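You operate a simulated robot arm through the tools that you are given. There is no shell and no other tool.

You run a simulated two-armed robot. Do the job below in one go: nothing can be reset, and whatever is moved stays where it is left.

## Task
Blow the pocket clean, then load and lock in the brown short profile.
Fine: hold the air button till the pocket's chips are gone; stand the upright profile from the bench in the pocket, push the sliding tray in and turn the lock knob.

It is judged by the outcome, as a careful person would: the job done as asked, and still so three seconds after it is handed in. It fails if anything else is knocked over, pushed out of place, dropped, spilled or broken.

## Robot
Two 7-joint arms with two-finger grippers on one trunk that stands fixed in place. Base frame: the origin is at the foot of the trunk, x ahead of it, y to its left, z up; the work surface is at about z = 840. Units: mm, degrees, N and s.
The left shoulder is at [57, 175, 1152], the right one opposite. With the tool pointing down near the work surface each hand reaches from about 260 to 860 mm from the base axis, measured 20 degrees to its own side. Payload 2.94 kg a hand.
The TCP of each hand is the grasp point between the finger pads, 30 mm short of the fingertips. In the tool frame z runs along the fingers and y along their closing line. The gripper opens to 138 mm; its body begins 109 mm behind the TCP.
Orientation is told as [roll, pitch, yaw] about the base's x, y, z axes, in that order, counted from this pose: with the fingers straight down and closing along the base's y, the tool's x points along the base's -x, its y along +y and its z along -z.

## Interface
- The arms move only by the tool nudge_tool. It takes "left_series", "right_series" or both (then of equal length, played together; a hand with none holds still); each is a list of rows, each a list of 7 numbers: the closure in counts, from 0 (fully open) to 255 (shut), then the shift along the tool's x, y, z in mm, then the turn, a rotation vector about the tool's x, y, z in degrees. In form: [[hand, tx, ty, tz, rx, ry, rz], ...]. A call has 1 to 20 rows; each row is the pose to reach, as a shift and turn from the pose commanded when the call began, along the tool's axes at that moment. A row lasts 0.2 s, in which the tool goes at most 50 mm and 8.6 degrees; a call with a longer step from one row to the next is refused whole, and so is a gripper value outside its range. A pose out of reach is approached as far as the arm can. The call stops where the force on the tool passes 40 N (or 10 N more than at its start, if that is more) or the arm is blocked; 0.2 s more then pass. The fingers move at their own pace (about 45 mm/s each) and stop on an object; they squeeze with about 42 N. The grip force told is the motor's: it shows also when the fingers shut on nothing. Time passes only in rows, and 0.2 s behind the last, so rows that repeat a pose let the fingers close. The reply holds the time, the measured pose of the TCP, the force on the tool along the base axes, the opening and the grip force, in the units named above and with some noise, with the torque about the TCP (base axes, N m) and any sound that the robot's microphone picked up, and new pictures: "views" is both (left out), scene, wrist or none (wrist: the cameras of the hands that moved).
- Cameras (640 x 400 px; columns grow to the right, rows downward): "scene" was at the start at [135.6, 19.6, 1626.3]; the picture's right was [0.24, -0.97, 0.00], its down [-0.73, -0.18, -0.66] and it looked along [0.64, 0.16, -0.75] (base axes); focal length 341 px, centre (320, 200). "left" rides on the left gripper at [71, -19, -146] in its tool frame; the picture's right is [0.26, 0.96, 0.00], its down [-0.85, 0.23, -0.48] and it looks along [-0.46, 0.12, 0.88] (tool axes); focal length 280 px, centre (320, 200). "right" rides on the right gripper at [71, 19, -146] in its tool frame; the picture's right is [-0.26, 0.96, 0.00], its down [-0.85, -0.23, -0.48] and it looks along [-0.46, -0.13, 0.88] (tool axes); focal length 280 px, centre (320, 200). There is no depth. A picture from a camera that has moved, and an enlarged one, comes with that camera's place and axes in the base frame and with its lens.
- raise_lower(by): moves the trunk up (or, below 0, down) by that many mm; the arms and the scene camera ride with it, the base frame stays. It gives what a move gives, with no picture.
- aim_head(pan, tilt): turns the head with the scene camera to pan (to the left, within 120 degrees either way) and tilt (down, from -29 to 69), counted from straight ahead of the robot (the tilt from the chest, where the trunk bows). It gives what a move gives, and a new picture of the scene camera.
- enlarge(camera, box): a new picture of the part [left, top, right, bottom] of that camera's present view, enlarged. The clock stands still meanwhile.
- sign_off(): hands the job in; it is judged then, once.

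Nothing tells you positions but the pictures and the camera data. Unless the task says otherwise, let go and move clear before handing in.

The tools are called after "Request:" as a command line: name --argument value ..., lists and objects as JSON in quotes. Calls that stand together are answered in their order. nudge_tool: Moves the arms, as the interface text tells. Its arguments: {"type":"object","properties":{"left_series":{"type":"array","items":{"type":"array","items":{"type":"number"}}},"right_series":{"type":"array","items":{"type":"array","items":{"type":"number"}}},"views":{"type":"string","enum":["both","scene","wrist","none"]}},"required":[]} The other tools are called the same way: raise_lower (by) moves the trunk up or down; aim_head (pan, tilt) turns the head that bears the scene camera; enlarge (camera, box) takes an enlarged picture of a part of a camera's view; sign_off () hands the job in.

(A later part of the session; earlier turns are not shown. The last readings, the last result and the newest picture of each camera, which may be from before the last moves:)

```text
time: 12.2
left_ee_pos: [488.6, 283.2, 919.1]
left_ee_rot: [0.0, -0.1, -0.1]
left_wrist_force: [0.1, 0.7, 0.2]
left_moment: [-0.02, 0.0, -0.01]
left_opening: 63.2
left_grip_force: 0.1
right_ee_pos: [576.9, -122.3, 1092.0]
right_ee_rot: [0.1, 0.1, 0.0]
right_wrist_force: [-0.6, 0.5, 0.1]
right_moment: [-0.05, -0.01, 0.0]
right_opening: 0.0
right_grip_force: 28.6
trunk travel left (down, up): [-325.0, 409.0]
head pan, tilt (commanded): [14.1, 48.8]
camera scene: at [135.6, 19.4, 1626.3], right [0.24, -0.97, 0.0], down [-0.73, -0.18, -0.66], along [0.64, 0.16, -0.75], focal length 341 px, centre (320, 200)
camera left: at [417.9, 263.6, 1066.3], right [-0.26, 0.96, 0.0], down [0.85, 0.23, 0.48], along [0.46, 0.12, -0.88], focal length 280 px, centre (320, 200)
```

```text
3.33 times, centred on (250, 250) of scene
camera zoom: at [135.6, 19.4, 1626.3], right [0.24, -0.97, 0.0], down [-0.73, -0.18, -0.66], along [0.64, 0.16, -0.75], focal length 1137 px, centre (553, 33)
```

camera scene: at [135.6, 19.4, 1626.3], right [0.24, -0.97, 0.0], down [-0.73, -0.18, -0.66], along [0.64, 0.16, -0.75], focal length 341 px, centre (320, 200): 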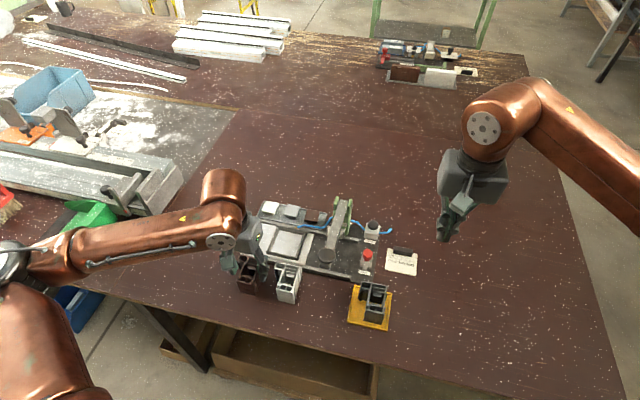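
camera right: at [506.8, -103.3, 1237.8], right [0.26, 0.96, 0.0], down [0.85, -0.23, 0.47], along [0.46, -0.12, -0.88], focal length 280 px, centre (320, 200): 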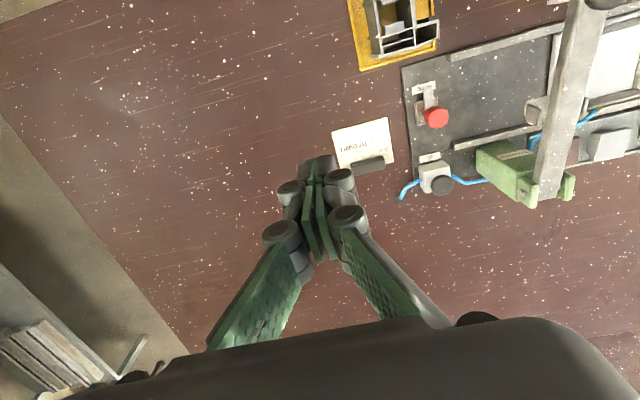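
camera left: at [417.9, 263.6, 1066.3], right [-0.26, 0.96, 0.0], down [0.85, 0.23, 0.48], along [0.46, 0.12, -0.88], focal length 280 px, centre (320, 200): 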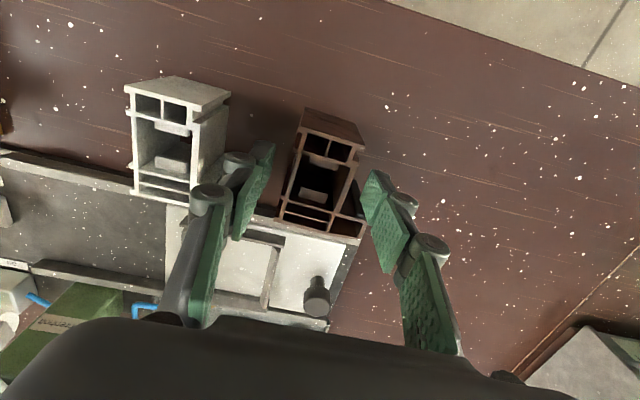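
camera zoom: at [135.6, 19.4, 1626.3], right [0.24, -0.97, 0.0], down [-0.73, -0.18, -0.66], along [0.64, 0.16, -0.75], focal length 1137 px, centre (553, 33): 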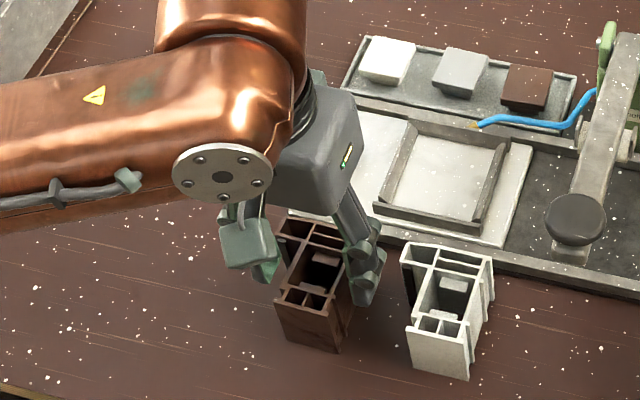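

Clear on both sides. Lowering another 28 mm, then closing.

Request:
nudge_tool --left_series '[[138, -1, 0, 10, 0, 0, 0], [138, -1, 0, 20, 0, 0, 0], [138, -1, 0, 28, 0, 0, 0], [138, -1, 0, 28, 0, 0, 0]]' --views "both"

Request:
enlarge --camera "left" --box '[170, 80, 410, 230]'

Request:
enlarge --camera "scene" --box '[200, 220, 310, 310]'

```text
time: 13.2
left_ee_pos: [489.2, 283.2, 892.1]
left_ee_rot: [-0.1, 0.0, 0.0]
left_wrist_force: [0.7, 0.1, 0.3]
left_moment: [0.01, 0.03, -0.01]
left_opening: 63.2
left_grip_force: 0.0
right_ee_pos: [577.8, -123.2, 1091.0]
right_ee_rot: [0.1, 0.1, 0.0]
right_wrist_force: [-0.1, 0.1, 0.4]
right_moment: [0.02, -0.04, 0.01]
right_opening: 0.0
right_grip_force: 28.3
trunk travel left (down, up): [-325.0, 409.0]
head pan, tilt (commanded): [14.1, 48.8]
camera scene: at [135.4, 19.3, 1626.3], right [0.24, -0.97, 0.0], down [-0.73, -0.18, -0.66], along [0.64, 0.16, -0.75], focal length 341 px, centre (320, 200)
camera left: at [418.8, 264.4, 1038.9], right [-0.26, 0.96, 0.0], down [0.85, 0.23, 0.48], along [0.46, 0.12, -0.88], focal length 280 px, centre (320, 200)
```

scene: 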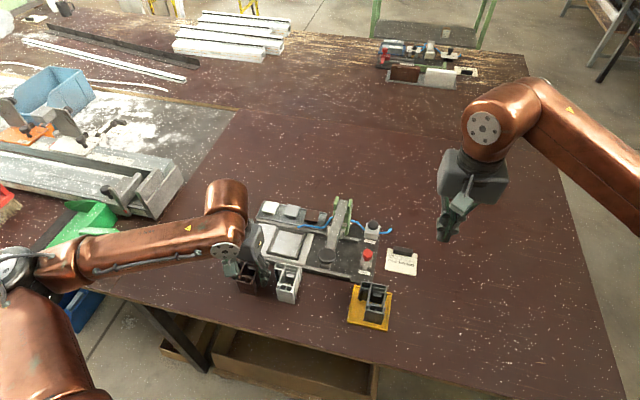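
left: 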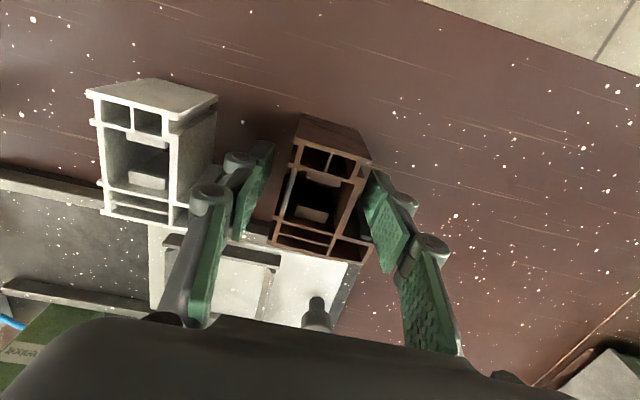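

```text
2.67 times, centred on (290, 155) of left
camera zoom: at [418.8, 264.4, 1038.9], right [-0.26, 0.96, 0.0], down [0.85, 0.23, 0.48], along [0.46, 0.12, -0.88], focal length 748 px, centre (400, 320)
```

zoom: 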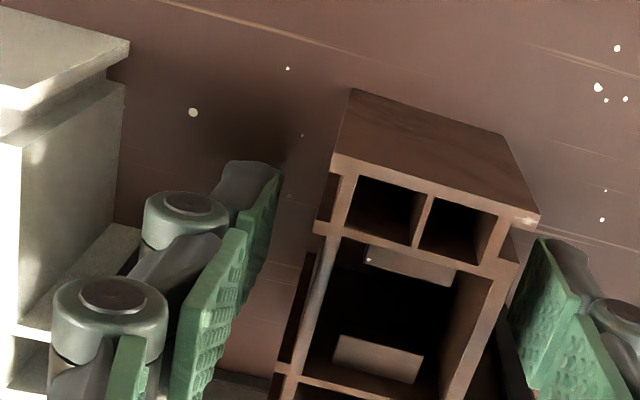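

```text
4.44 times, centred on (255, 265) of scene
camera zoom: at [135.4, 19.3, 1626.3], right [0.24, -0.97, 0.0], down [-0.73, -0.18, -0.66], along [0.64, 0.16, -0.75], focal length 1516 px, centre (609, -89)
```

zoom: 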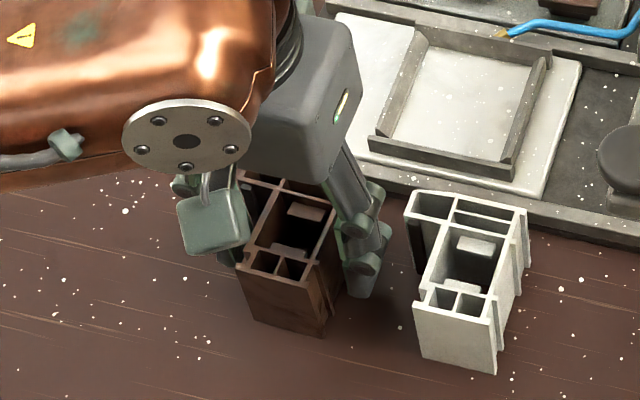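

Well centred. Closing on the profile now.

Request:
nudge_tool --left_series '[[160, 0, 0, 0, 0, 0, 0], [190, 0, 0, 0, 0, 0, 0], [230, 0, 0, 0, 0, 0, 0], [255, 0, 0, 0, 0, 0, 0], [255, 0, 0, 0, 0, 0, 0], [255, 0, 0, 0, 0, 0, 0]]' --views "both"

Request:
enlarge --camera "left" --box '[170, 80, 410, 230]'

```text
time: 14.6
left_ee_pos: [489.5, 283.4, 893.7]
left_ee_rot: [0.0, -0.1, 0.1]
left_wrist_force: [-0.1, -1.0, 1.8]
left_moment: [-0.02, 0.02, 0.01]
left_opening: 40.6
left_grip_force: 42.3
right_ee_pos: [577.7, -123.6, 1091.0]
right_ee_rot: [0.1, 0.1, 0.0]
right_wrist_force: [-1.1, -0.3, 0.8]
right_moment: [0.02, 0.05, 0.02]
right_opening: 0.1
right_grip_force: 28.6
trunk travel left (down, up): [-325.0, 409.0]
head pan, tilt (commanded): [14.1, 48.8]
camera scene: at [135.5, 19.3, 1626.3], right [0.24, -0.97, 0.0], down [-0.73, -0.18, -0.66], along [0.64, 0.16, -0.75], focal length 341 px, centre (320, 200)
camera left: at [418.8, 264.4, 1039.0], right [-0.26, 0.96, 0.0], down [0.85, 0.23, 0.48], along [0.46, 0.12, -0.88], focal length 280 px, centre (320, 200)
```

scene: 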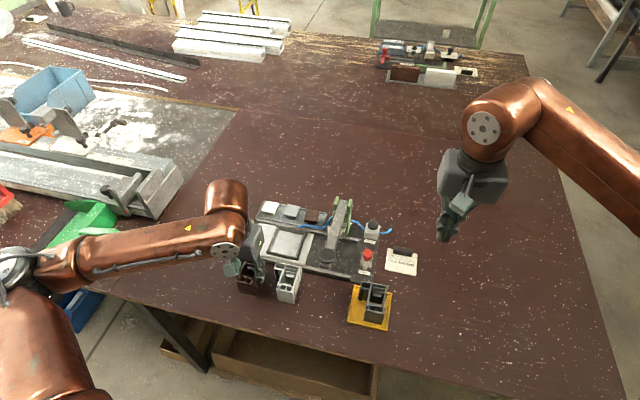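
left: 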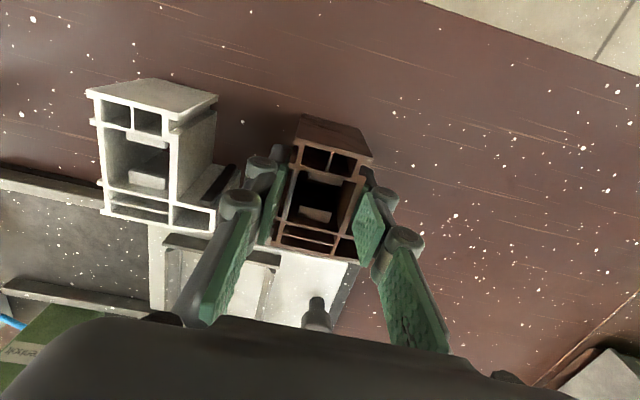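

```text
2.67 times, centred on (290, 155) of left
camera zoom: at [418.8, 264.4, 1039.0], right [-0.26, 0.96, 0.0], down [0.85, 0.23, 0.48], along [0.46, 0.12, -0.88], focal length 748 px, centre (400, 320)
```

zoom: 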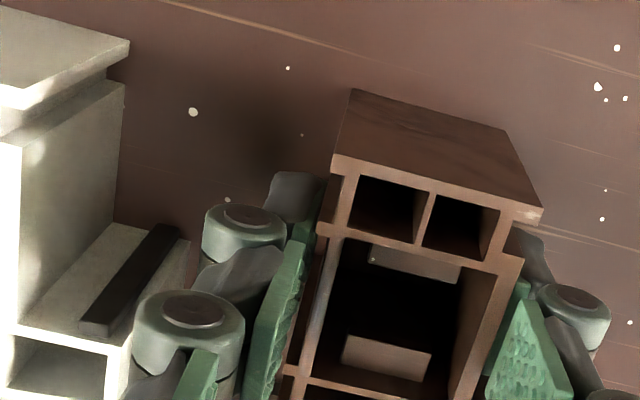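

The profile is gripped (42 N, 40.6 mm opening). I'll lift it straight up 80 mm, then carry it over the pocket, aiming for TCP (609.5, 219.4).

Request:
nudge_tool --left_series '[[255, 0, 0, -6, 0, 0, 0], [255, 0, 0, -20, 0, 0, 0], [255, 0, 0, -40, 0, 0, 0], [255, 0, 0, -60, 0, 0, 0], [255, 0, 0, -80, 0, 0, 0], [255, 0, 0, -80, 0, 0, 0]]' --views "both"

```text
time: 16.0
left_ee_pos: [489.9, 286.4, 971.5]
left_ee_rot: [0.1, 0.1, 0.0]
left_wrist_force: [0.0, 1.4, -0.7]
left_moment: [-0.01, 0.01, -0.02]
left_opening: 40.7
left_grip_force: 42.0
right_ee_pos: [578.4, -123.3, 1091.2]
right_ee_rot: [0.1, 0.1, 0.0]
right_wrist_force: [-0.2, -0.6, 0.4]
right_moment: [-0.02, 0.0, 0.0]
right_opening: 0.0
right_grip_force: 28.3
trunk travel left (down, up): [-325.0, 409.0]
head pan, tilt (commanded): [14.1, 48.8]
camera scene: at [135.8, 19.6, 1626.2], right [0.24, -0.97, 0.0], down [-0.73, -0.18, -0.66], along [0.64, 0.16, -0.75], focal length 341 px, centre (320, 200)
camera left: at [418.7, 266.3, 1117.9], right [-0.26, 0.96, 0.0], down [0.85, 0.23, 0.48], along [0.46, 0.12, -0.88], focal length 280 px, centre (320, 200)
```

scene: 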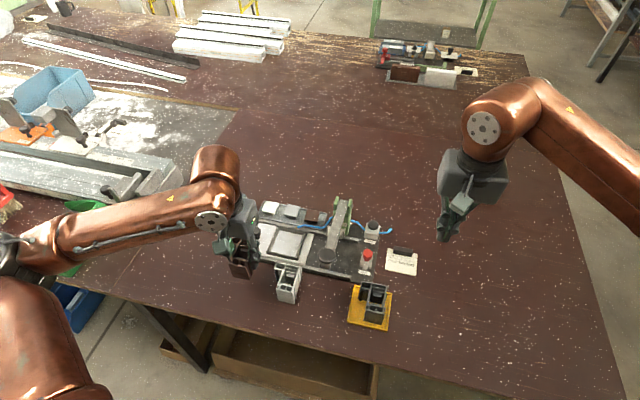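
left: 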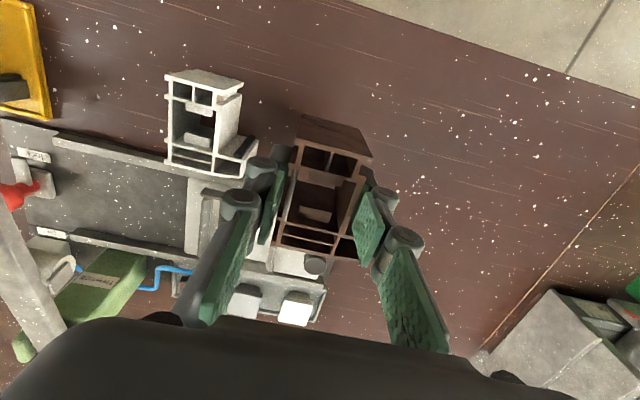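

Lifted cleanly. Now carrying it over the pocket.

Request:
nudge_tool --left_series '[[255, -12, -7, 0, 0, 0, 0], [255, -32, -18, 0, 0, 0, 0], [255, -55, -31, 0, 0, 0, 0], [255, -78, -44, 0, 0, 0, 0], [255, -100, -56, 0, 0, 0, 0], [255, -114, -64, 0, 0, 0, 0], [255, -119.6, -67, 0, 0, 0, 0], [255, -119.6, -67, 0, 0, 0, 0], [255, -119.6, -67, 0, 0, 0, 0]]' --views "both"

Request:
enlarge --camera "scene" --box '[220, 180, 340, 290]'

Request:
enlarge --camera "left" --box '[220, 90, 420, 280]'

Request:
enlarge --camera "right" --box '[400, 0, 640, 220]'

```text
time: 18.0
left_ee_pos: [612.7, 217.1, 971.9]
left_ee_rot: [-0.1, 0.0, -0.1]
left_wrist_force: [1.2, -0.2, -0.9]
left_moment: [0.03, 0.0, 0.02]
left_opening: 40.8
left_grip_force: 41.6
right_ee_pos: [578.6, -123.5, 1091.0]
right_ee_rot: [0.1, 0.1, 0.0]
right_wrist_force: [0.3, -0.8, -0.5]
right_moment: [-0.01, 0.0, -0.01]
right_opening: 0.1
right_grip_force: 28.3
trunk travel left (down, up): [-325.0, 409.0]
head pan, tilt (commanded): [14.1, 48.8]
camera scene: at [135.8, 19.2, 1626.3], right [0.24, -0.97, 0.0], down [-0.73, -0.18, -0.66], along [0.64, 0.16, -0.75], focal length 341 px, centre (320, 200)
camera left: at [540.4, 197.8, 1119.2], right [-0.26, 0.96, 0.0], down [0.85, 0.23, 0.48], along [0.46, 0.12, -0.88], focal length 280 px, centre (320, 200)
```

scene: 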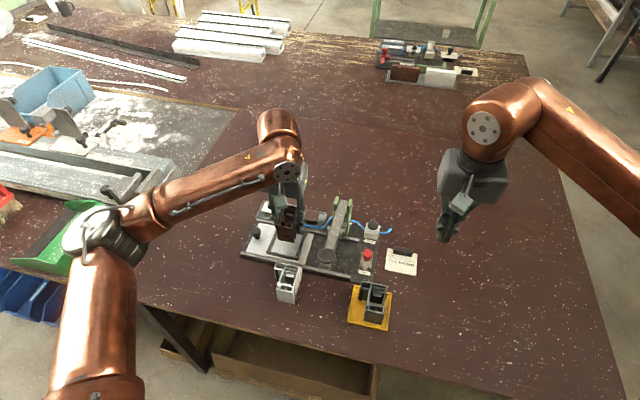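
left: 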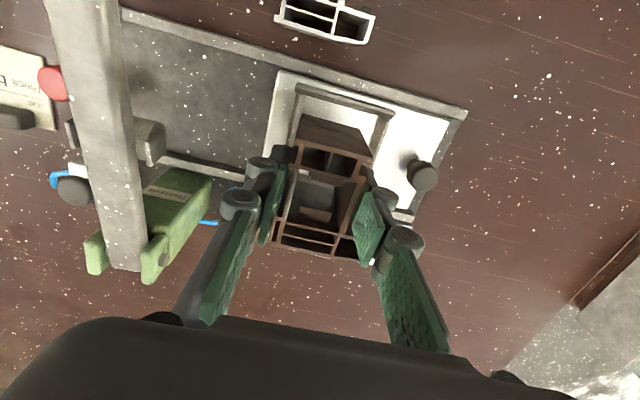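

```text
3.64 times, centred on (280, 235) of scene
camera zoom: at [135.8, 19.2, 1626.3], right [0.24, -0.97, 0.0], down [-0.73, -0.18, -0.66], along [0.64, 0.16, -0.75], focal length 1240 px, centre (466, 73)
```

zoom: 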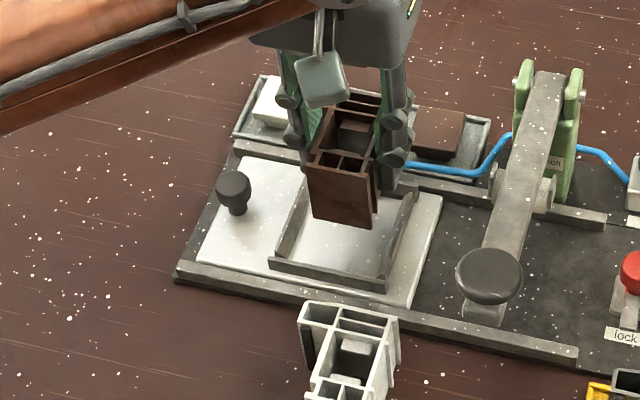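

```text
2.11 times, centred on (320, 185) of left
camera zoom: at [540.4, 197.8, 1119.2], right [-0.26, 0.96, 0.0], down [0.85, 0.23, 0.48], along [0.46, 0.12, -0.88], focal length 590 px, centre (320, 232)
```

zoom: 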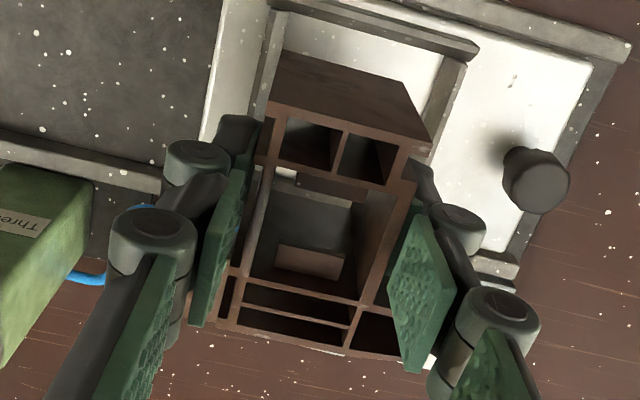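

```text
1.82 times, centred on (520, 110) of right
camera zoom: at [506.7, -104.3, 1238.0], right [0.26, 0.96, 0.0], down [0.85, -0.23, 0.47], along [0.46, -0.12, -0.88], focal length 510 px, centre (-44, 364)
```

zoom: 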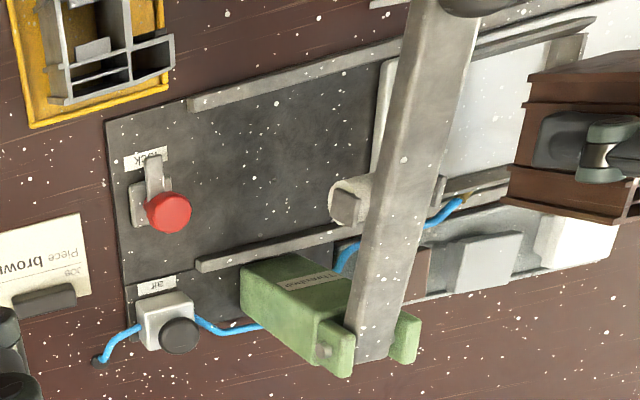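

The measured TCP is about (612, 217, 972), so I need roughly −2.5 mm in x and +2.4 mm in y. I'll correct and lower until the profile is just above the pocket walls, then check.

Request:
nudge_tool --left_series '[[255, 2.5, 2.4, 0, 0, 0, 0], [255, 2.5, 2.4, 10, 0, 0, 0], [255, 2.5, 2.4, 22, 0, 0, 0], [255, 2.5, 2.4, 33, 0, 0, 0], [255, 2.5, 2.4, 40, 0, 0, 0], [255, 2.5, 2.4, 40, 0, 0, 0]]' --views "both"

Request:
enlarge --camera "scene" --box '[240, 200, 330, 280]'

Request:
enlarge --camera "left" --box '[220, 60, 420, 260]'

Request:
enlarge --camera "right" --box '[500, 0, 640, 130]'

```text
time: 19.4
left_ee_pos: [607.2, 220.2, 933.2]
left_ee_rot: [0.0, 0.1, 0.0]
left_wrist_force: [-0.2, -0.1, -1.8]
left_moment: [0.06, 0.0, 0.0]
left_opening: 40.8
left_grip_force: 42.1
right_ee_pos: [578.3, -122.3, 1091.1]
right_ee_rot: [0.1, 0.1, 0.1]
right_wrist_force: [-0.5, -1.4, -0.1]
right_moment: [-0.01, -0.01, 0.0]
right_opening: 0.0
right_grip_force: 28.4
trunk travel left (down, up): [-325.0, 409.0]
head pan, tilt (commanded): [14.1, 48.8]
camera scene: at [135.7, 19.3, 1626.3], right [0.24, -0.97, 0.0], down [-0.73, -0.18, -0.66], along [0.64, 0.16, -0.75], focal length 341 px, centre (320, 200)
camera left: at [536.2, 200.3, 1078.9], right [-0.26, 0.96, 0.0], down [0.85, 0.23, 0.48], along [0.46, 0.12, -0.88], focal length 280 px, centre (320, 200)
```

scene: 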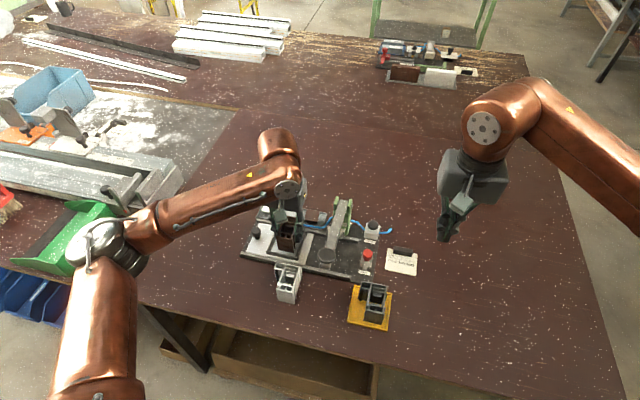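
left: 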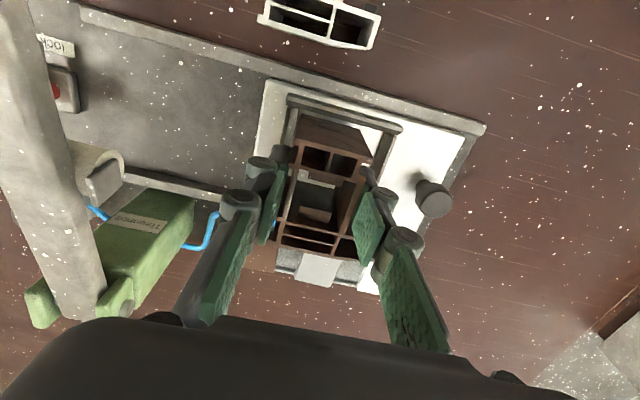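

```text
5.00 times, centred on (285, 240) of scene
camera zoom: at [135.7, 19.3, 1626.3], right [0.24, -0.97, 0.0], down [-0.73, -0.18, -0.66], along [0.64, 0.16, -0.75], focal length 1705 px, centre (495, 0)
```

zoom: 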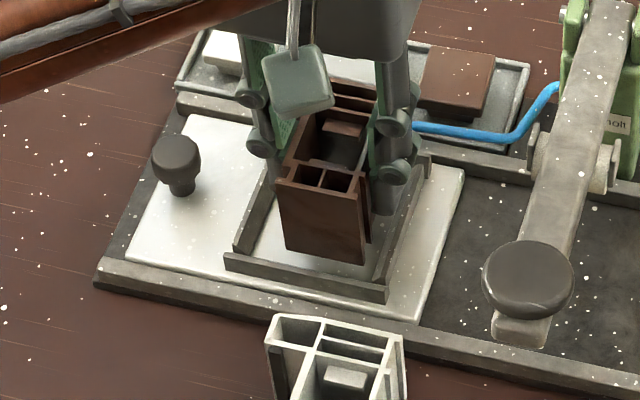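

```text
2.00 times, centred on (320, 160) of left
camera zoom: at [536.2, 200.3, 1078.9], right [-0.26, 0.96, 0.0], down [0.85, 0.23, 0.48], along [0.46, 0.12, -0.88], focal length 561 px, centre (320, 280)
```

zoom: 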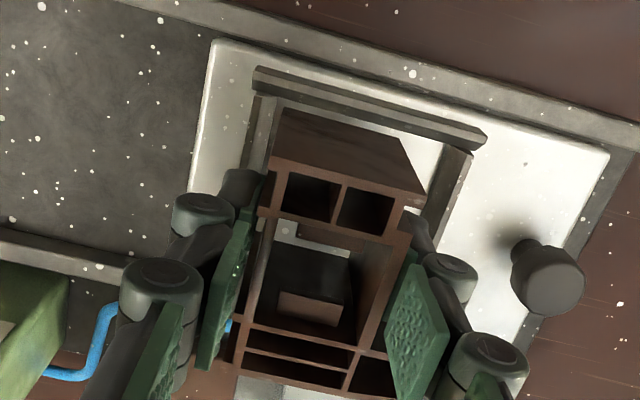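

```text
3.08 times, centred on (570, 65) of right
camera zoom: at [506.6, -104.2, 1238.0], right [0.26, 0.96, 0.0], down [0.85, -0.23, 0.47], along [0.46, -0.12, -0.88], focal length 863 px, centre (-449, 615)
```

zoom: 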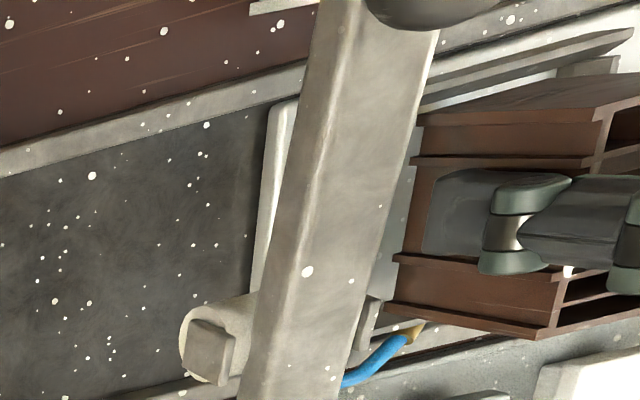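

Profile is about 10 mm above the wall tops; x needs +2.5 mm to centre between the walls (577.5–652). Correcting and lowering slowly into the pocket.

Request:
nudge_tool --left_series '[[255, -2.5, 0, 0, 0, 0, 0], [255, -2.5, 0, 4, 0, 0, 0], [255, -2.5, 0, 8, 0, 0, 0], [255, -2.5, 0, 12, 0, 0, 0], [255, -2.5, 0, 12, 0, 0, 0]]' --views "both"

Request:
enlarge --camera "scene" --box '[240, 200, 330, 280]'

Request:
enlarge --camera "left" --box '[220, 60, 420, 260]'

```text
time: 20.6
left_ee_pos: [610.9, 220.1, 917.9]
left_ee_rot: [0.0, 0.0, 0.0]
left_wrist_force: [0.6, -0.6, -0.7]
left_moment: [-0.03, 0.01, -0.02]
left_opening: 40.8
left_grip_force: 42.1
right_ee_pos: [577.1, -122.8, 1091.6]
right_ee_rot: [0.1, 0.1, 0.0]
right_wrist_force: [0.7, -0.1, 0.3]
right_moment: [0.02, 0.01, 0.0]
right_opening: 0.0
right_grip_force: 28.6
trunk travel left (down, up): [-325.0, 409.0]
head pan, tilt (commanded): [14.1, 48.8]
camera scene: at [135.6, 19.3, 1626.3], right [0.24, -0.97, 0.0], down [-0.73, -0.18, -0.66], along [0.64, 0.16, -0.75], focal length 341 px, centre (320, 200)
camera left: at [539.3, 200.0, 1066.1], right [-0.26, 0.96, 0.0], down [0.85, 0.23, 0.48], along [0.46, 0.12, -0.88], focal length 280 px, centre (320, 200)
```

scene: 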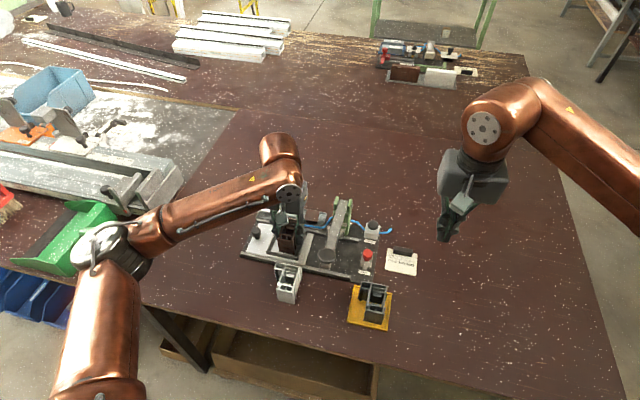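
left: 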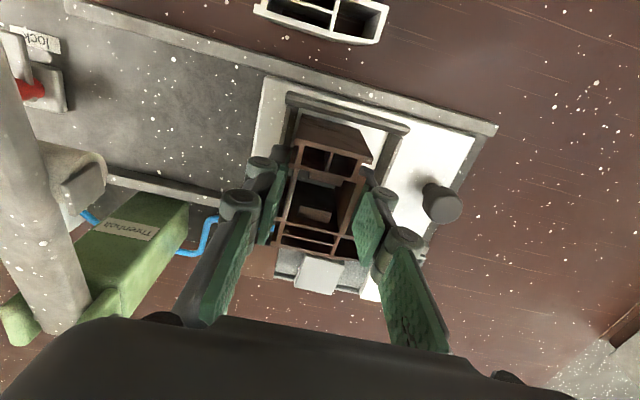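

```text
5.00 times, centred on (285, 240) of scene
camera zoom: at [135.6, 19.3, 1626.3], right [0.24, -0.97, 0.0], down [-0.73, -0.18, -0.66], along [0.64, 0.16, -0.75], focal length 1705 px, centre (495, 0)
```

zoom: 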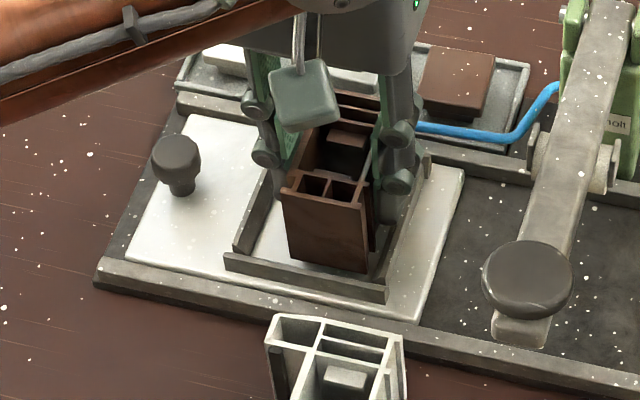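

```text
2.00 times, centred on (320, 160) of left
camera zoom: at [539.3, 200.0, 1066.1], right [-0.26, 0.96, 0.0], down [0.85, 0.23, 0.48], along [0.46, 0.12, -0.88], focal length 561 px, centre (320, 280)
```

zoom: 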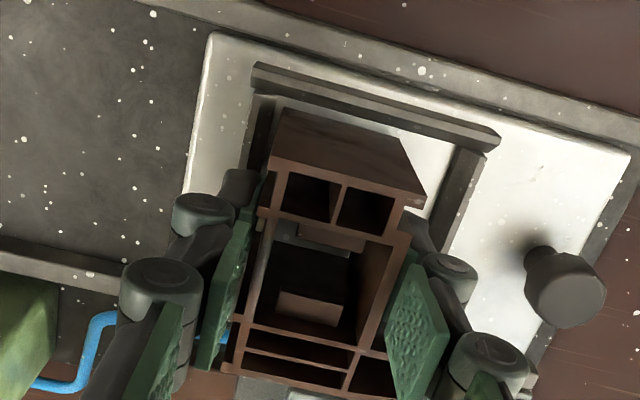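

The profile is inside the walls now. Lowering the last millimetres until light contact.

Request:
nudge_tool --left_series '[[255, 0, 0, 2, 0, 0, 0], [255, 0, 0, 4, 0, 0, 0], [255, 0, 0, 5, 0, 0, 0], [255, 0, 0, 6, 0, 0, 0], [255, 0, 0, 6, 0, 0, 0]]' --views "wrist"

Request:
enlarge --camera "scene" --box '[240, 200, 330, 280]'

```text
time: 21.8
left_ee_pos: [609.4, 219.7, 913.4]
left_ee_rot: [0.0, 0.0, 0.0]
left_wrist_force: [0.5, 0.6, -0.3]
left_moment: [0.01, 0.01, -0.01]
left_opening: 40.5
left_grip_force: 42.4
right_ee_pos: [577.6, -123.1, 1091.0]
right_ee_rot: [0.2, 0.1, 0.0]
right_wrist_force: [-0.5, -0.2, 0.3]
right_moment: [0.05, -0.02, -0.02]
right_opening: 0.0
right_grip_force: 27.9
trunk travel left (down, up): [-325.0, 409.0]
head pan, tilt (commanded): [14.1, 48.8]
camera left: at [538.9, 200.1, 1060.2], right [-0.26, 0.96, 0.0], down [0.85, 0.23, 0.48], along [0.46, 0.12, -0.88], focal length 280 px, centre (320, 200)
```

left: 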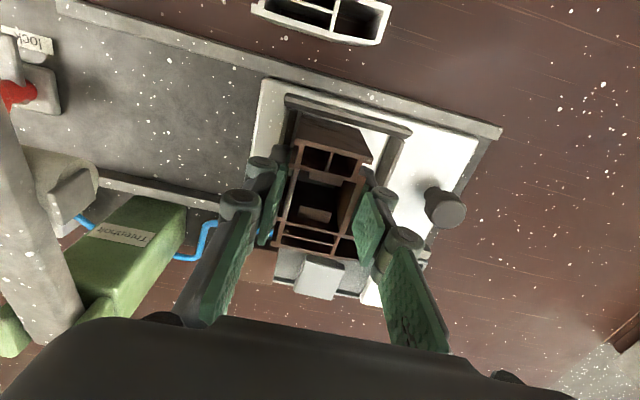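

```text
5.00 times, centred on (285, 240) of scene
camera zoom: at [135.7, 19.3, 1626.3], right [0.24, -0.97, 0.0], down [-0.73, -0.18, -0.66], along [0.64, 0.16, -0.75], focal length 1705 px, centre (495, 0)
```

zoom: 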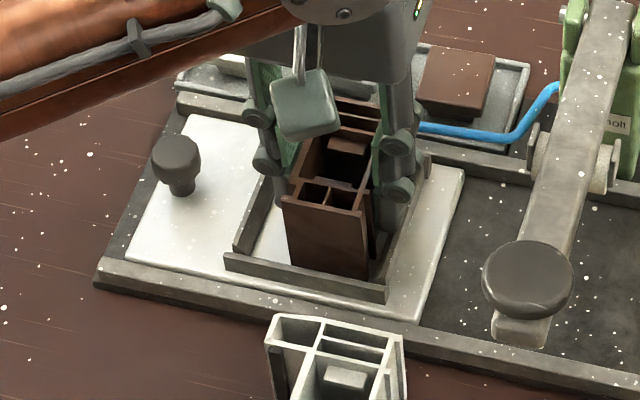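

No contact yet. Continuing down in 1 mm steps.

Request:
nudge_tool --left_series '[[255, 0, 0, 1, 0, 0, 0], [255, 0, 0, 2, 0, 0, 0], [255, 0, 0, 3, 0, 0, 0], [255, 0, 0, 3, 0, 0, 0]]' --views "none"

```text
time: 22.8
left_ee_pos: [610.1, 219.8, 911.2]
left_ee_rot: [0.0, -0.1, -0.1]
left_wrist_force: [0.9, 0.5, 2.9]
left_moment: [0.08, 0.05, -0.01]
left_opening: 40.7
left_grip_force: 42.1
right_ee_pos: [577.7, -124.3, 1091.3]
right_ee_rot: [0.0, -0.1, -0.1]
right_wrist_force: [0.2, 0.6, 1.1]
right_moment: [-0.01, -0.03, -0.01]
right_opening: 0.0
right_grip_force: 28.6
trunk travel left (down, up): [-325.0, 409.0]
head pan, tilt (commanded): [14.1, 48.8]
```

Request:
nudge_tool --left_series '[[255, 0, 0, 0.7, 0, 0, 0], [255, 0, 0, 1.4, 0, 0, 0], [255, 0, 0, 1.4, 0, 0, 0]]' --views "wrist"

Request:
enlarge --camera "left" --box '[220, 60, 420, 260]'

Request:
enlarge --camera "scene" --box '[250, 210, 320, 275]'

Request:
enlarge --camera "right" --box '[500, 0, 640, 130]'

```text
time: 23.6
left_ee_pos: [610.8, 219.8, 912.0]
left_ee_rot: [-0.1, -0.1, -0.1]
left_wrist_force: [-0.6, -1.0, 13.7]
left_moment: [0.02, 0.46, -0.04]
left_opening: 40.8
left_grip_force: 42.2
right_ee_pos: [576.9, -123.4, 1092.5]
right_ee_rot: [0.1, 0.0, 0.0]
right_wrist_force: [0.7, 0.1, 0.0]
right_moment: [0.0, -0.01, 0.03]
right_opening: 0.0
right_grip_force: 28.1
trunk travel left (down, up): [-325.0, 409.0]
head pan, tilt (commanded): [14.1, 48.8]
camera left: at [538.7, 200.0, 1057.8], right [-0.26, 0.96, 0.0], down [0.85, 0.23, 0.48], along [0.46, 0.12, -0.88], focal length 280 px, centre (320, 200)
```

left: 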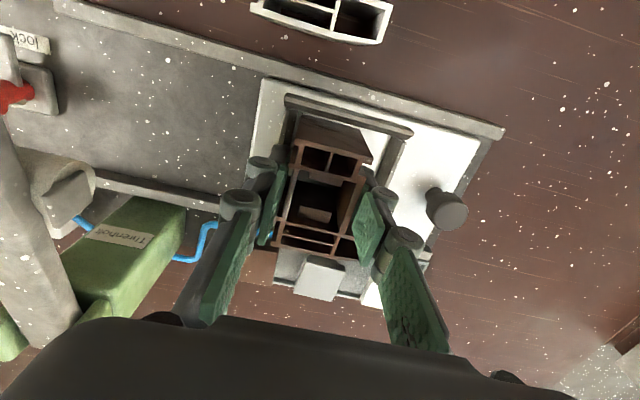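

```text
2.00 times, centred on (320, 160) of left
camera zoom: at [538.7, 200.0, 1057.8], right [-0.26, 0.96, 0.0], down [0.85, 0.23, 0.48], along [0.46, 0.12, -0.88], focal length 561 px, centre (320, 280)
```

zoom: 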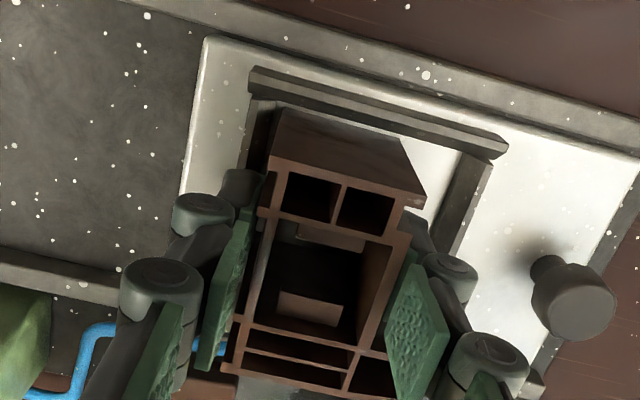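

```text
6.15 times, centred on (285, 242) of scene
camera zoom: at [134.2, 18.7, 1626.6], right [0.24, -0.97, 0.0], down [-0.73, -0.18, -0.66], along [0.64, 0.16, -0.75], focal length 2098 px, centre (535, -62)
```

zoom: 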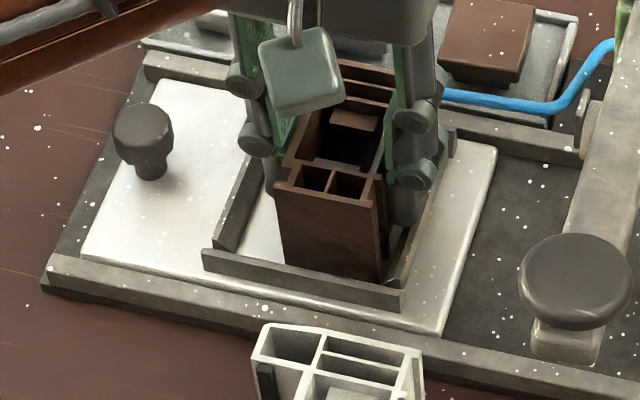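

```text
3.08 times, centred on (570, 65) of right
camera zoom: at [505.6, -104.6, 1238.6], right [0.26, 0.96, 0.0], down [0.85, -0.23, 0.48], along [0.46, -0.12, -0.88], focal length 863 px, centre (-449, 615)
```

zoom: 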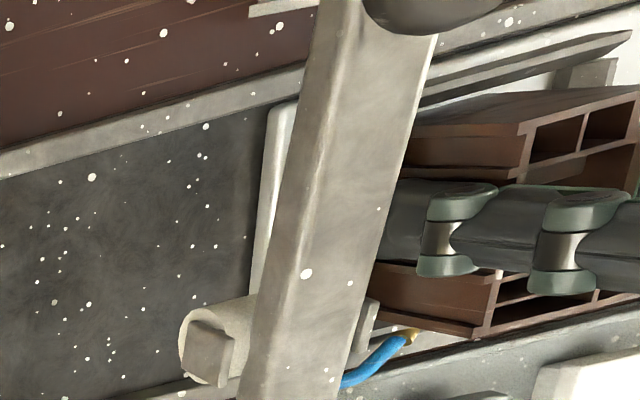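

The profile bottom is at about z 859, resting on the pocket floor. I'll ease off the pressure, open the fingers slowly and look.

Request:
nudge_tool --left_series '[[255, 0, 0, -1, 0, 0, 0], [240, 0, 0, -1, 0, 0, 0], [180, 0, 0, -1, 0, 0, 0], [160, 0, 0, -1, 0, 0, 0], [145, 0, 0, -1, 0, 0, 0], [145, 0, 0, -1, 0, 0, 0], [145, 0, 0, -1, 0, 0, 0]]' --views "wrist"

Request:
enlarge --camera "left" --box '[220, 60, 420, 260]'

Request:
enlarge --camera "scene" --box '[250, 210, 320, 275]'

```text
time: 25.2
left_ee_pos: [610.5, 219.7, 911.1]
left_ee_rot: [-0.1, 0.0, 0.1]
left_wrist_force: [0.3, 0.4, -0.2]
left_moment: [0.0, 0.02, -0.02]
left_opening: 59.3
left_grip_force: 0.0
right_ee_pos: [578.0, -122.4, 1091.5]
right_ee_rot: [0.1, 0.0, 0.0]
right_wrist_force: [0.7, 0.2, -1.3]
right_moment: [-0.03, 0.02, 0.03]
right_opening: 0.2
right_grip_force: 28.7
trunk travel left (down, up): [-325.0, 409.0]
head pan, tilt (commanded): [14.1, 48.8]
camera left: at [539.5, 200.2, 1057.2], right [-0.26, 0.96, 0.0], down [0.85, 0.23, 0.48], along [0.46, 0.12, -0.88], focal length 280 px, centre (320, 200)
```

left: 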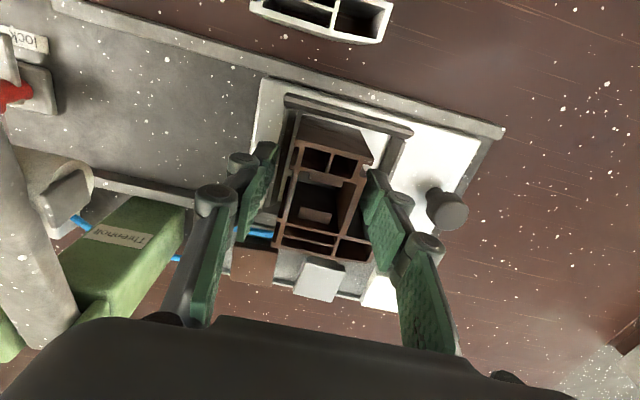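

```text
2.00 times, centred on (320, 160) of left
camera zoom: at [539.5, 200.2, 1057.2], right [-0.26, 0.96, 0.0], down [0.85, 0.23, 0.48], along [0.46, 0.12, -0.88], focal length 561 px, centre (320, 280)
```

zoom: 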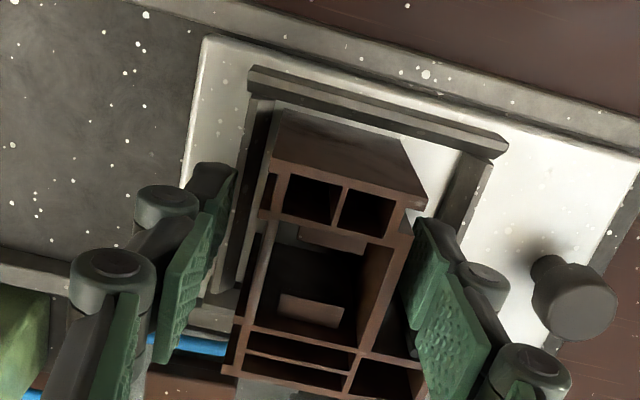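

```text
6.15 times, centred on (285, 242) of scene
camera zoom: at [135.6, 19.3, 1626.3], right [0.24, -0.97, 0.0], down [-0.73, -0.18, -0.66], along [0.64, 0.16, -0.75], focal length 2098 px, centre (535, -62)
```

zoom: 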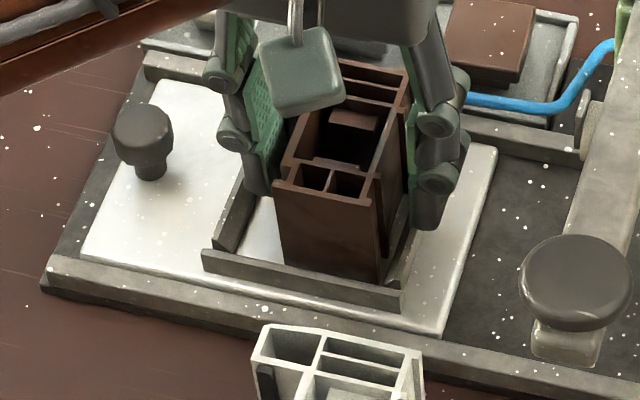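

The profile stands freely in the pocket. Lifting the left hand straight up and away to the left, then viewing.

Request:
nudge_tool --left_series '[[145, 0, 0, -8, 0, 0, 0], [145, 0, 0, -25, 0, 0, 0], [145, 0, 0, -50, 0, 0, 0], [145, 0, 0, -80, 0, 0, 0], [145, 0, 0, -110, 0, 0, 0], [255, 0, 35, -115, 0, 0, 0], [255, 0, 75, -115, 0, 0, 0], [255, 0, 115, -115, 0, 0, 0], [255, 0, 145, -115, 0, 0, 0], [255, 0, 145, -115, 0, 0, 0]]' --views "both"

Request:
enlarge --camera "scene" --box '[230, 190, 350, 290]'

Request:
enlarge --camera "left" --box '[60, 40, 340, 240]'

```text
time: 27.4
left_ee_pos: [612.9, 365.6, 1026.1]
left_ee_rot: [0.0, 0.0, 0.1]
left_wrist_force: [0.2, -0.1, 0.0]
left_moment: [0.0, 0.01, -0.02]
left_opening: 0.2
left_grip_force: 28.1
right_ee_pos: [577.2, -123.0, 1091.0]
right_ee_rot: [0.2, 0.1, 0.0]
right_wrist_force: [0.2, -0.6, -0.4]
right_moment: [0.01, 0.0, -0.03]
right_opening: 0.1
right_grip_force: 28.2
trunk travel left (down, up): [-325.0, 409.0]
head pan, tilt (commanded): [14.1, 48.8]
camera scene: at [135.7, 18.8, 1626.3], right [0.24, -0.97, 0.0], down [-0.73, -0.18, -0.66], along [0.64, 0.16, -0.75], focal length 341 px, centre (320, 200)
camera left: at [540.7, 346.1, 1172.8], right [-0.26, 0.97, 0.0], down [0.85, 0.23, 0.48], along [0.46, 0.12, -0.88], focal length 280 px, centre (320, 200)
```

scene: 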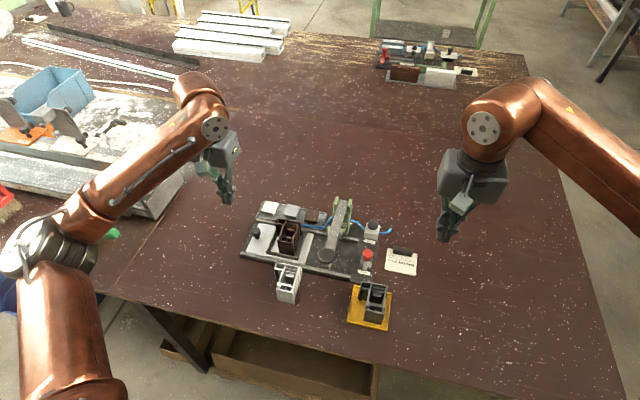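
left: 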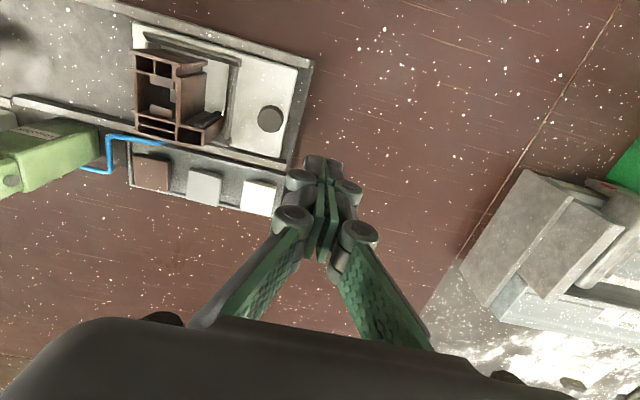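

```text
4.00 times, centred on (290, 240) of scene
camera zoom: at [135.7, 18.8, 1626.3], right [0.24, -0.97, 0.0], down [-0.73, -0.18, -0.66], along [0.64, 0.16, -0.75], focal length 1364 px, centre (440, 40)
```

zoom: 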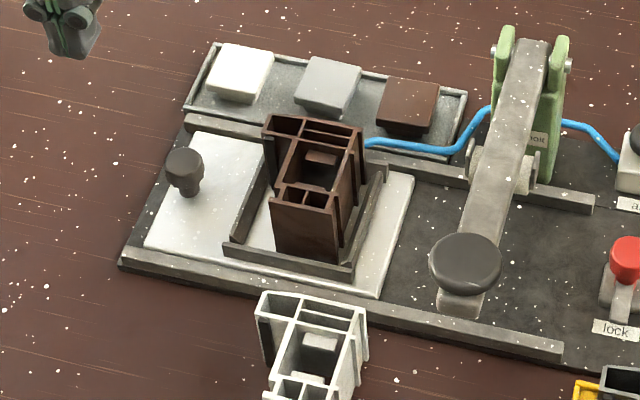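

```text
2.00 times, centred on (200, 140) of left
camera zoom: at [540.7, 346.1, 1172.8], right [-0.26, 0.97, 0.0], down [0.85, 0.23, 0.48], along [0.46, 0.12, -0.88], focal length 561 px, centre (560, 320)
```

zoom: 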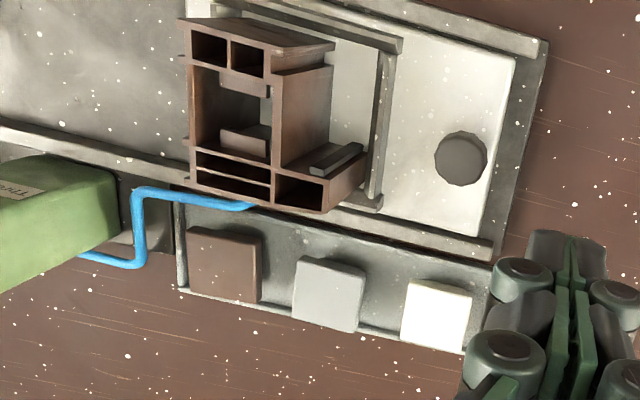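

The profile stands squarely in the pocket. Before pushing the tray under the lever, I want to verify clearance below the lever, so I'll zoom in on that area.

Request:
enlarge --camera "scene" --box '[315, 190, 375, 230]'

Request:
enlarge --camera "right" --box '[500, 50, 640, 210]'

Request:
enlarge --camera "scene" --box '[315, 235, 395, 290]'

```text
10.00 times, centred on (345, 210) of scene
camera zoom: at [135.7, 18.8, 1626.3], right [0.24, -0.97, 0.0], down [-0.73, -0.18, -0.66], along [0.64, 0.16, -0.75], focal length 3410 px, centre (70, 100)
```

zoom: 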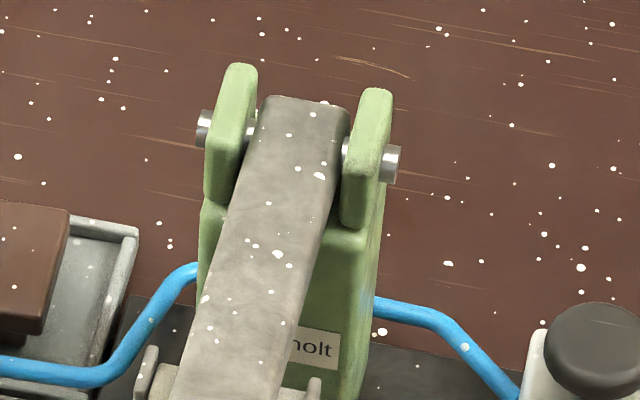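

```text
2.50 times, centred on (570, 130) of right
camera zoom: at [506.7, -104.6, 1237.9], right [0.26, 0.96, 0.0], down [0.85, -0.23, 0.47], along [0.46, -0.12, -0.88], focal length 701 px, centre (-305, 375)
```

zoom: 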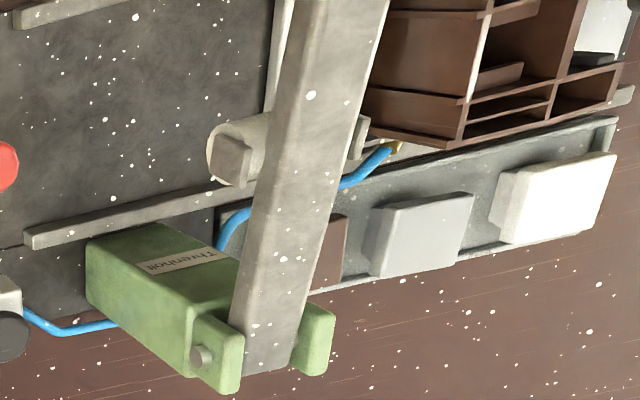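

```text
7.27 times, centred on (355, 262) of scene
camera zoom: at [135.7, 18.8, 1626.3], right [0.24, -0.97, 0.0], down [-0.73, -0.18, -0.66], along [0.64, 0.16, -0.75], focal length 2480 px, centre (66, -254)
```

zoom: 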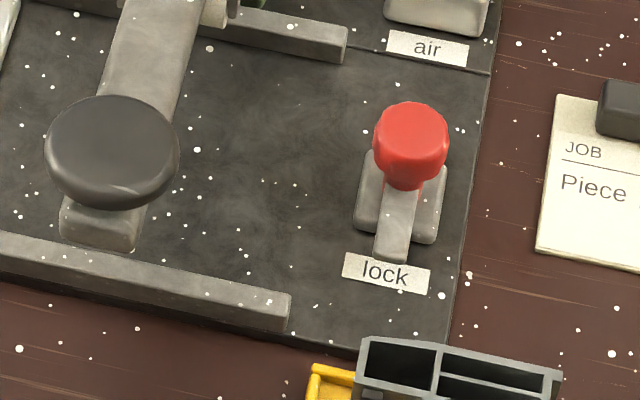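

I'll tilt the left hand so its camera looks sideways along the tray's travel under the lever, to check the height clearance.

Request:
nudge_tool --left_series '[[255, 0, 5, 0, 8, 0, 0], [255, 0, 10, 0, 16, 0, 0], [255, 0, 15, 0, 24, 0, 0], [255, 0, 20, 0, 32, 0, 0], [255, 0, 25, 0, 40, 0, 0], [255, 0, 30, 0, 48, 0, 0], [255, 0, 35, 0, 56, 0, 0], [255, 0, 35, 0, 60, 0, 0], [255, 0, 35, 0, 60, 0, 0]]' --views "both"

```text
time: 29.4
left_ee_pos: [610.7, 399.9, 1025.7]
left_ee_rot: [-60.0, 0.0, 0.0]
left_wrist_force: [0.4, -0.2, -0.5]
left_moment: [-0.01, 0.0, -0.01]
left_opening: 0.1
left_grip_force: 27.8
right_ee_pos: [578.8, -123.0, 1091.3]
right_ee_rot: [0.0, 0.2, -0.1]
right_wrist_force: [0.2, -0.4, -0.3]
right_moment: [-0.03, 0.03, -0.02]
right_opening: 0.0
right_grip_force: 28.2
trunk travel left (down, up): [-325.0, 409.0]
head pan, tilt (commanded): [14.1, 48.8]
camera scene: at [135.5, 19.6, 1626.3], right [0.24, -0.97, 0.0], down [-0.73, -0.18, -0.66], along [0.64, 0.16, -0.75], focal length 341 px, centre (320, 200)
camera left: at [539.3, 516.1, 1115.6], right [-0.26, 0.48, -0.84], down [0.85, 0.53, 0.04], along [0.46, -0.7, -0.55], focal length 280 px, centre (320, 200)
```

scene: 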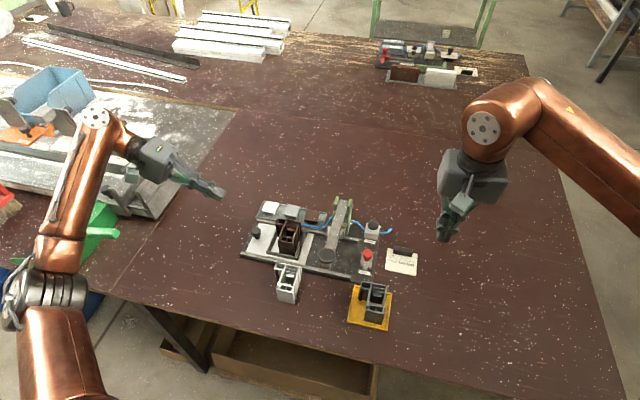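
left: 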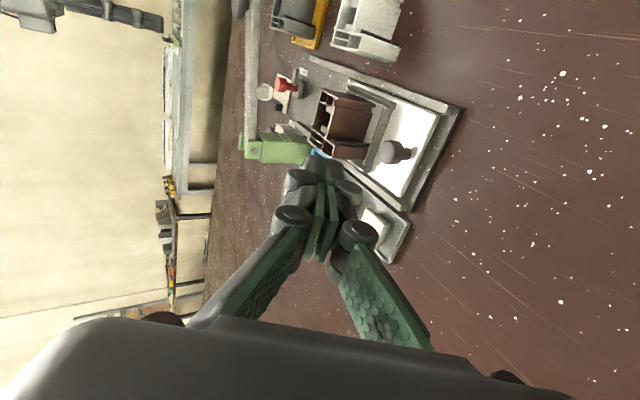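

Request:
enlarge --camera "left" --box '[230, 40, 450, 220]'

Request:
enlarge --camera "left" --box '[235, 60, 345, 170]'

```text
2.22 times, centred on (340, 130) of left
camera zoom: at [539.3, 516.1, 1115.6], right [-0.26, 0.48, -0.84], down [0.85, 0.53, 0.04], along [0.46, -0.7, -0.55], focal length 623 px, centre (276, 356)
```

zoom: 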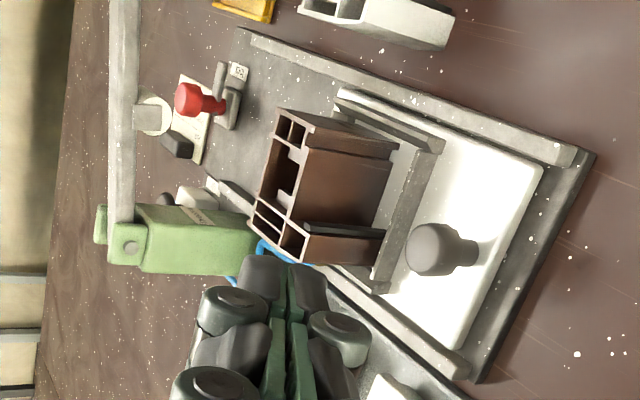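

```text
3.64 times, centred on (290, 115) of left
camera zoom: at [539.3, 516.1, 1115.6], right [-0.26, 0.48, -0.84], down [0.85, 0.53, 0.04], along [0.46, -0.7, -0.55], focal length 1020 px, centre (429, 509)
```

zoom: 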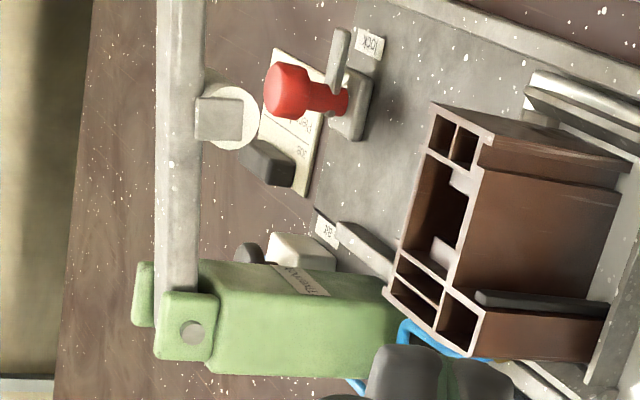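

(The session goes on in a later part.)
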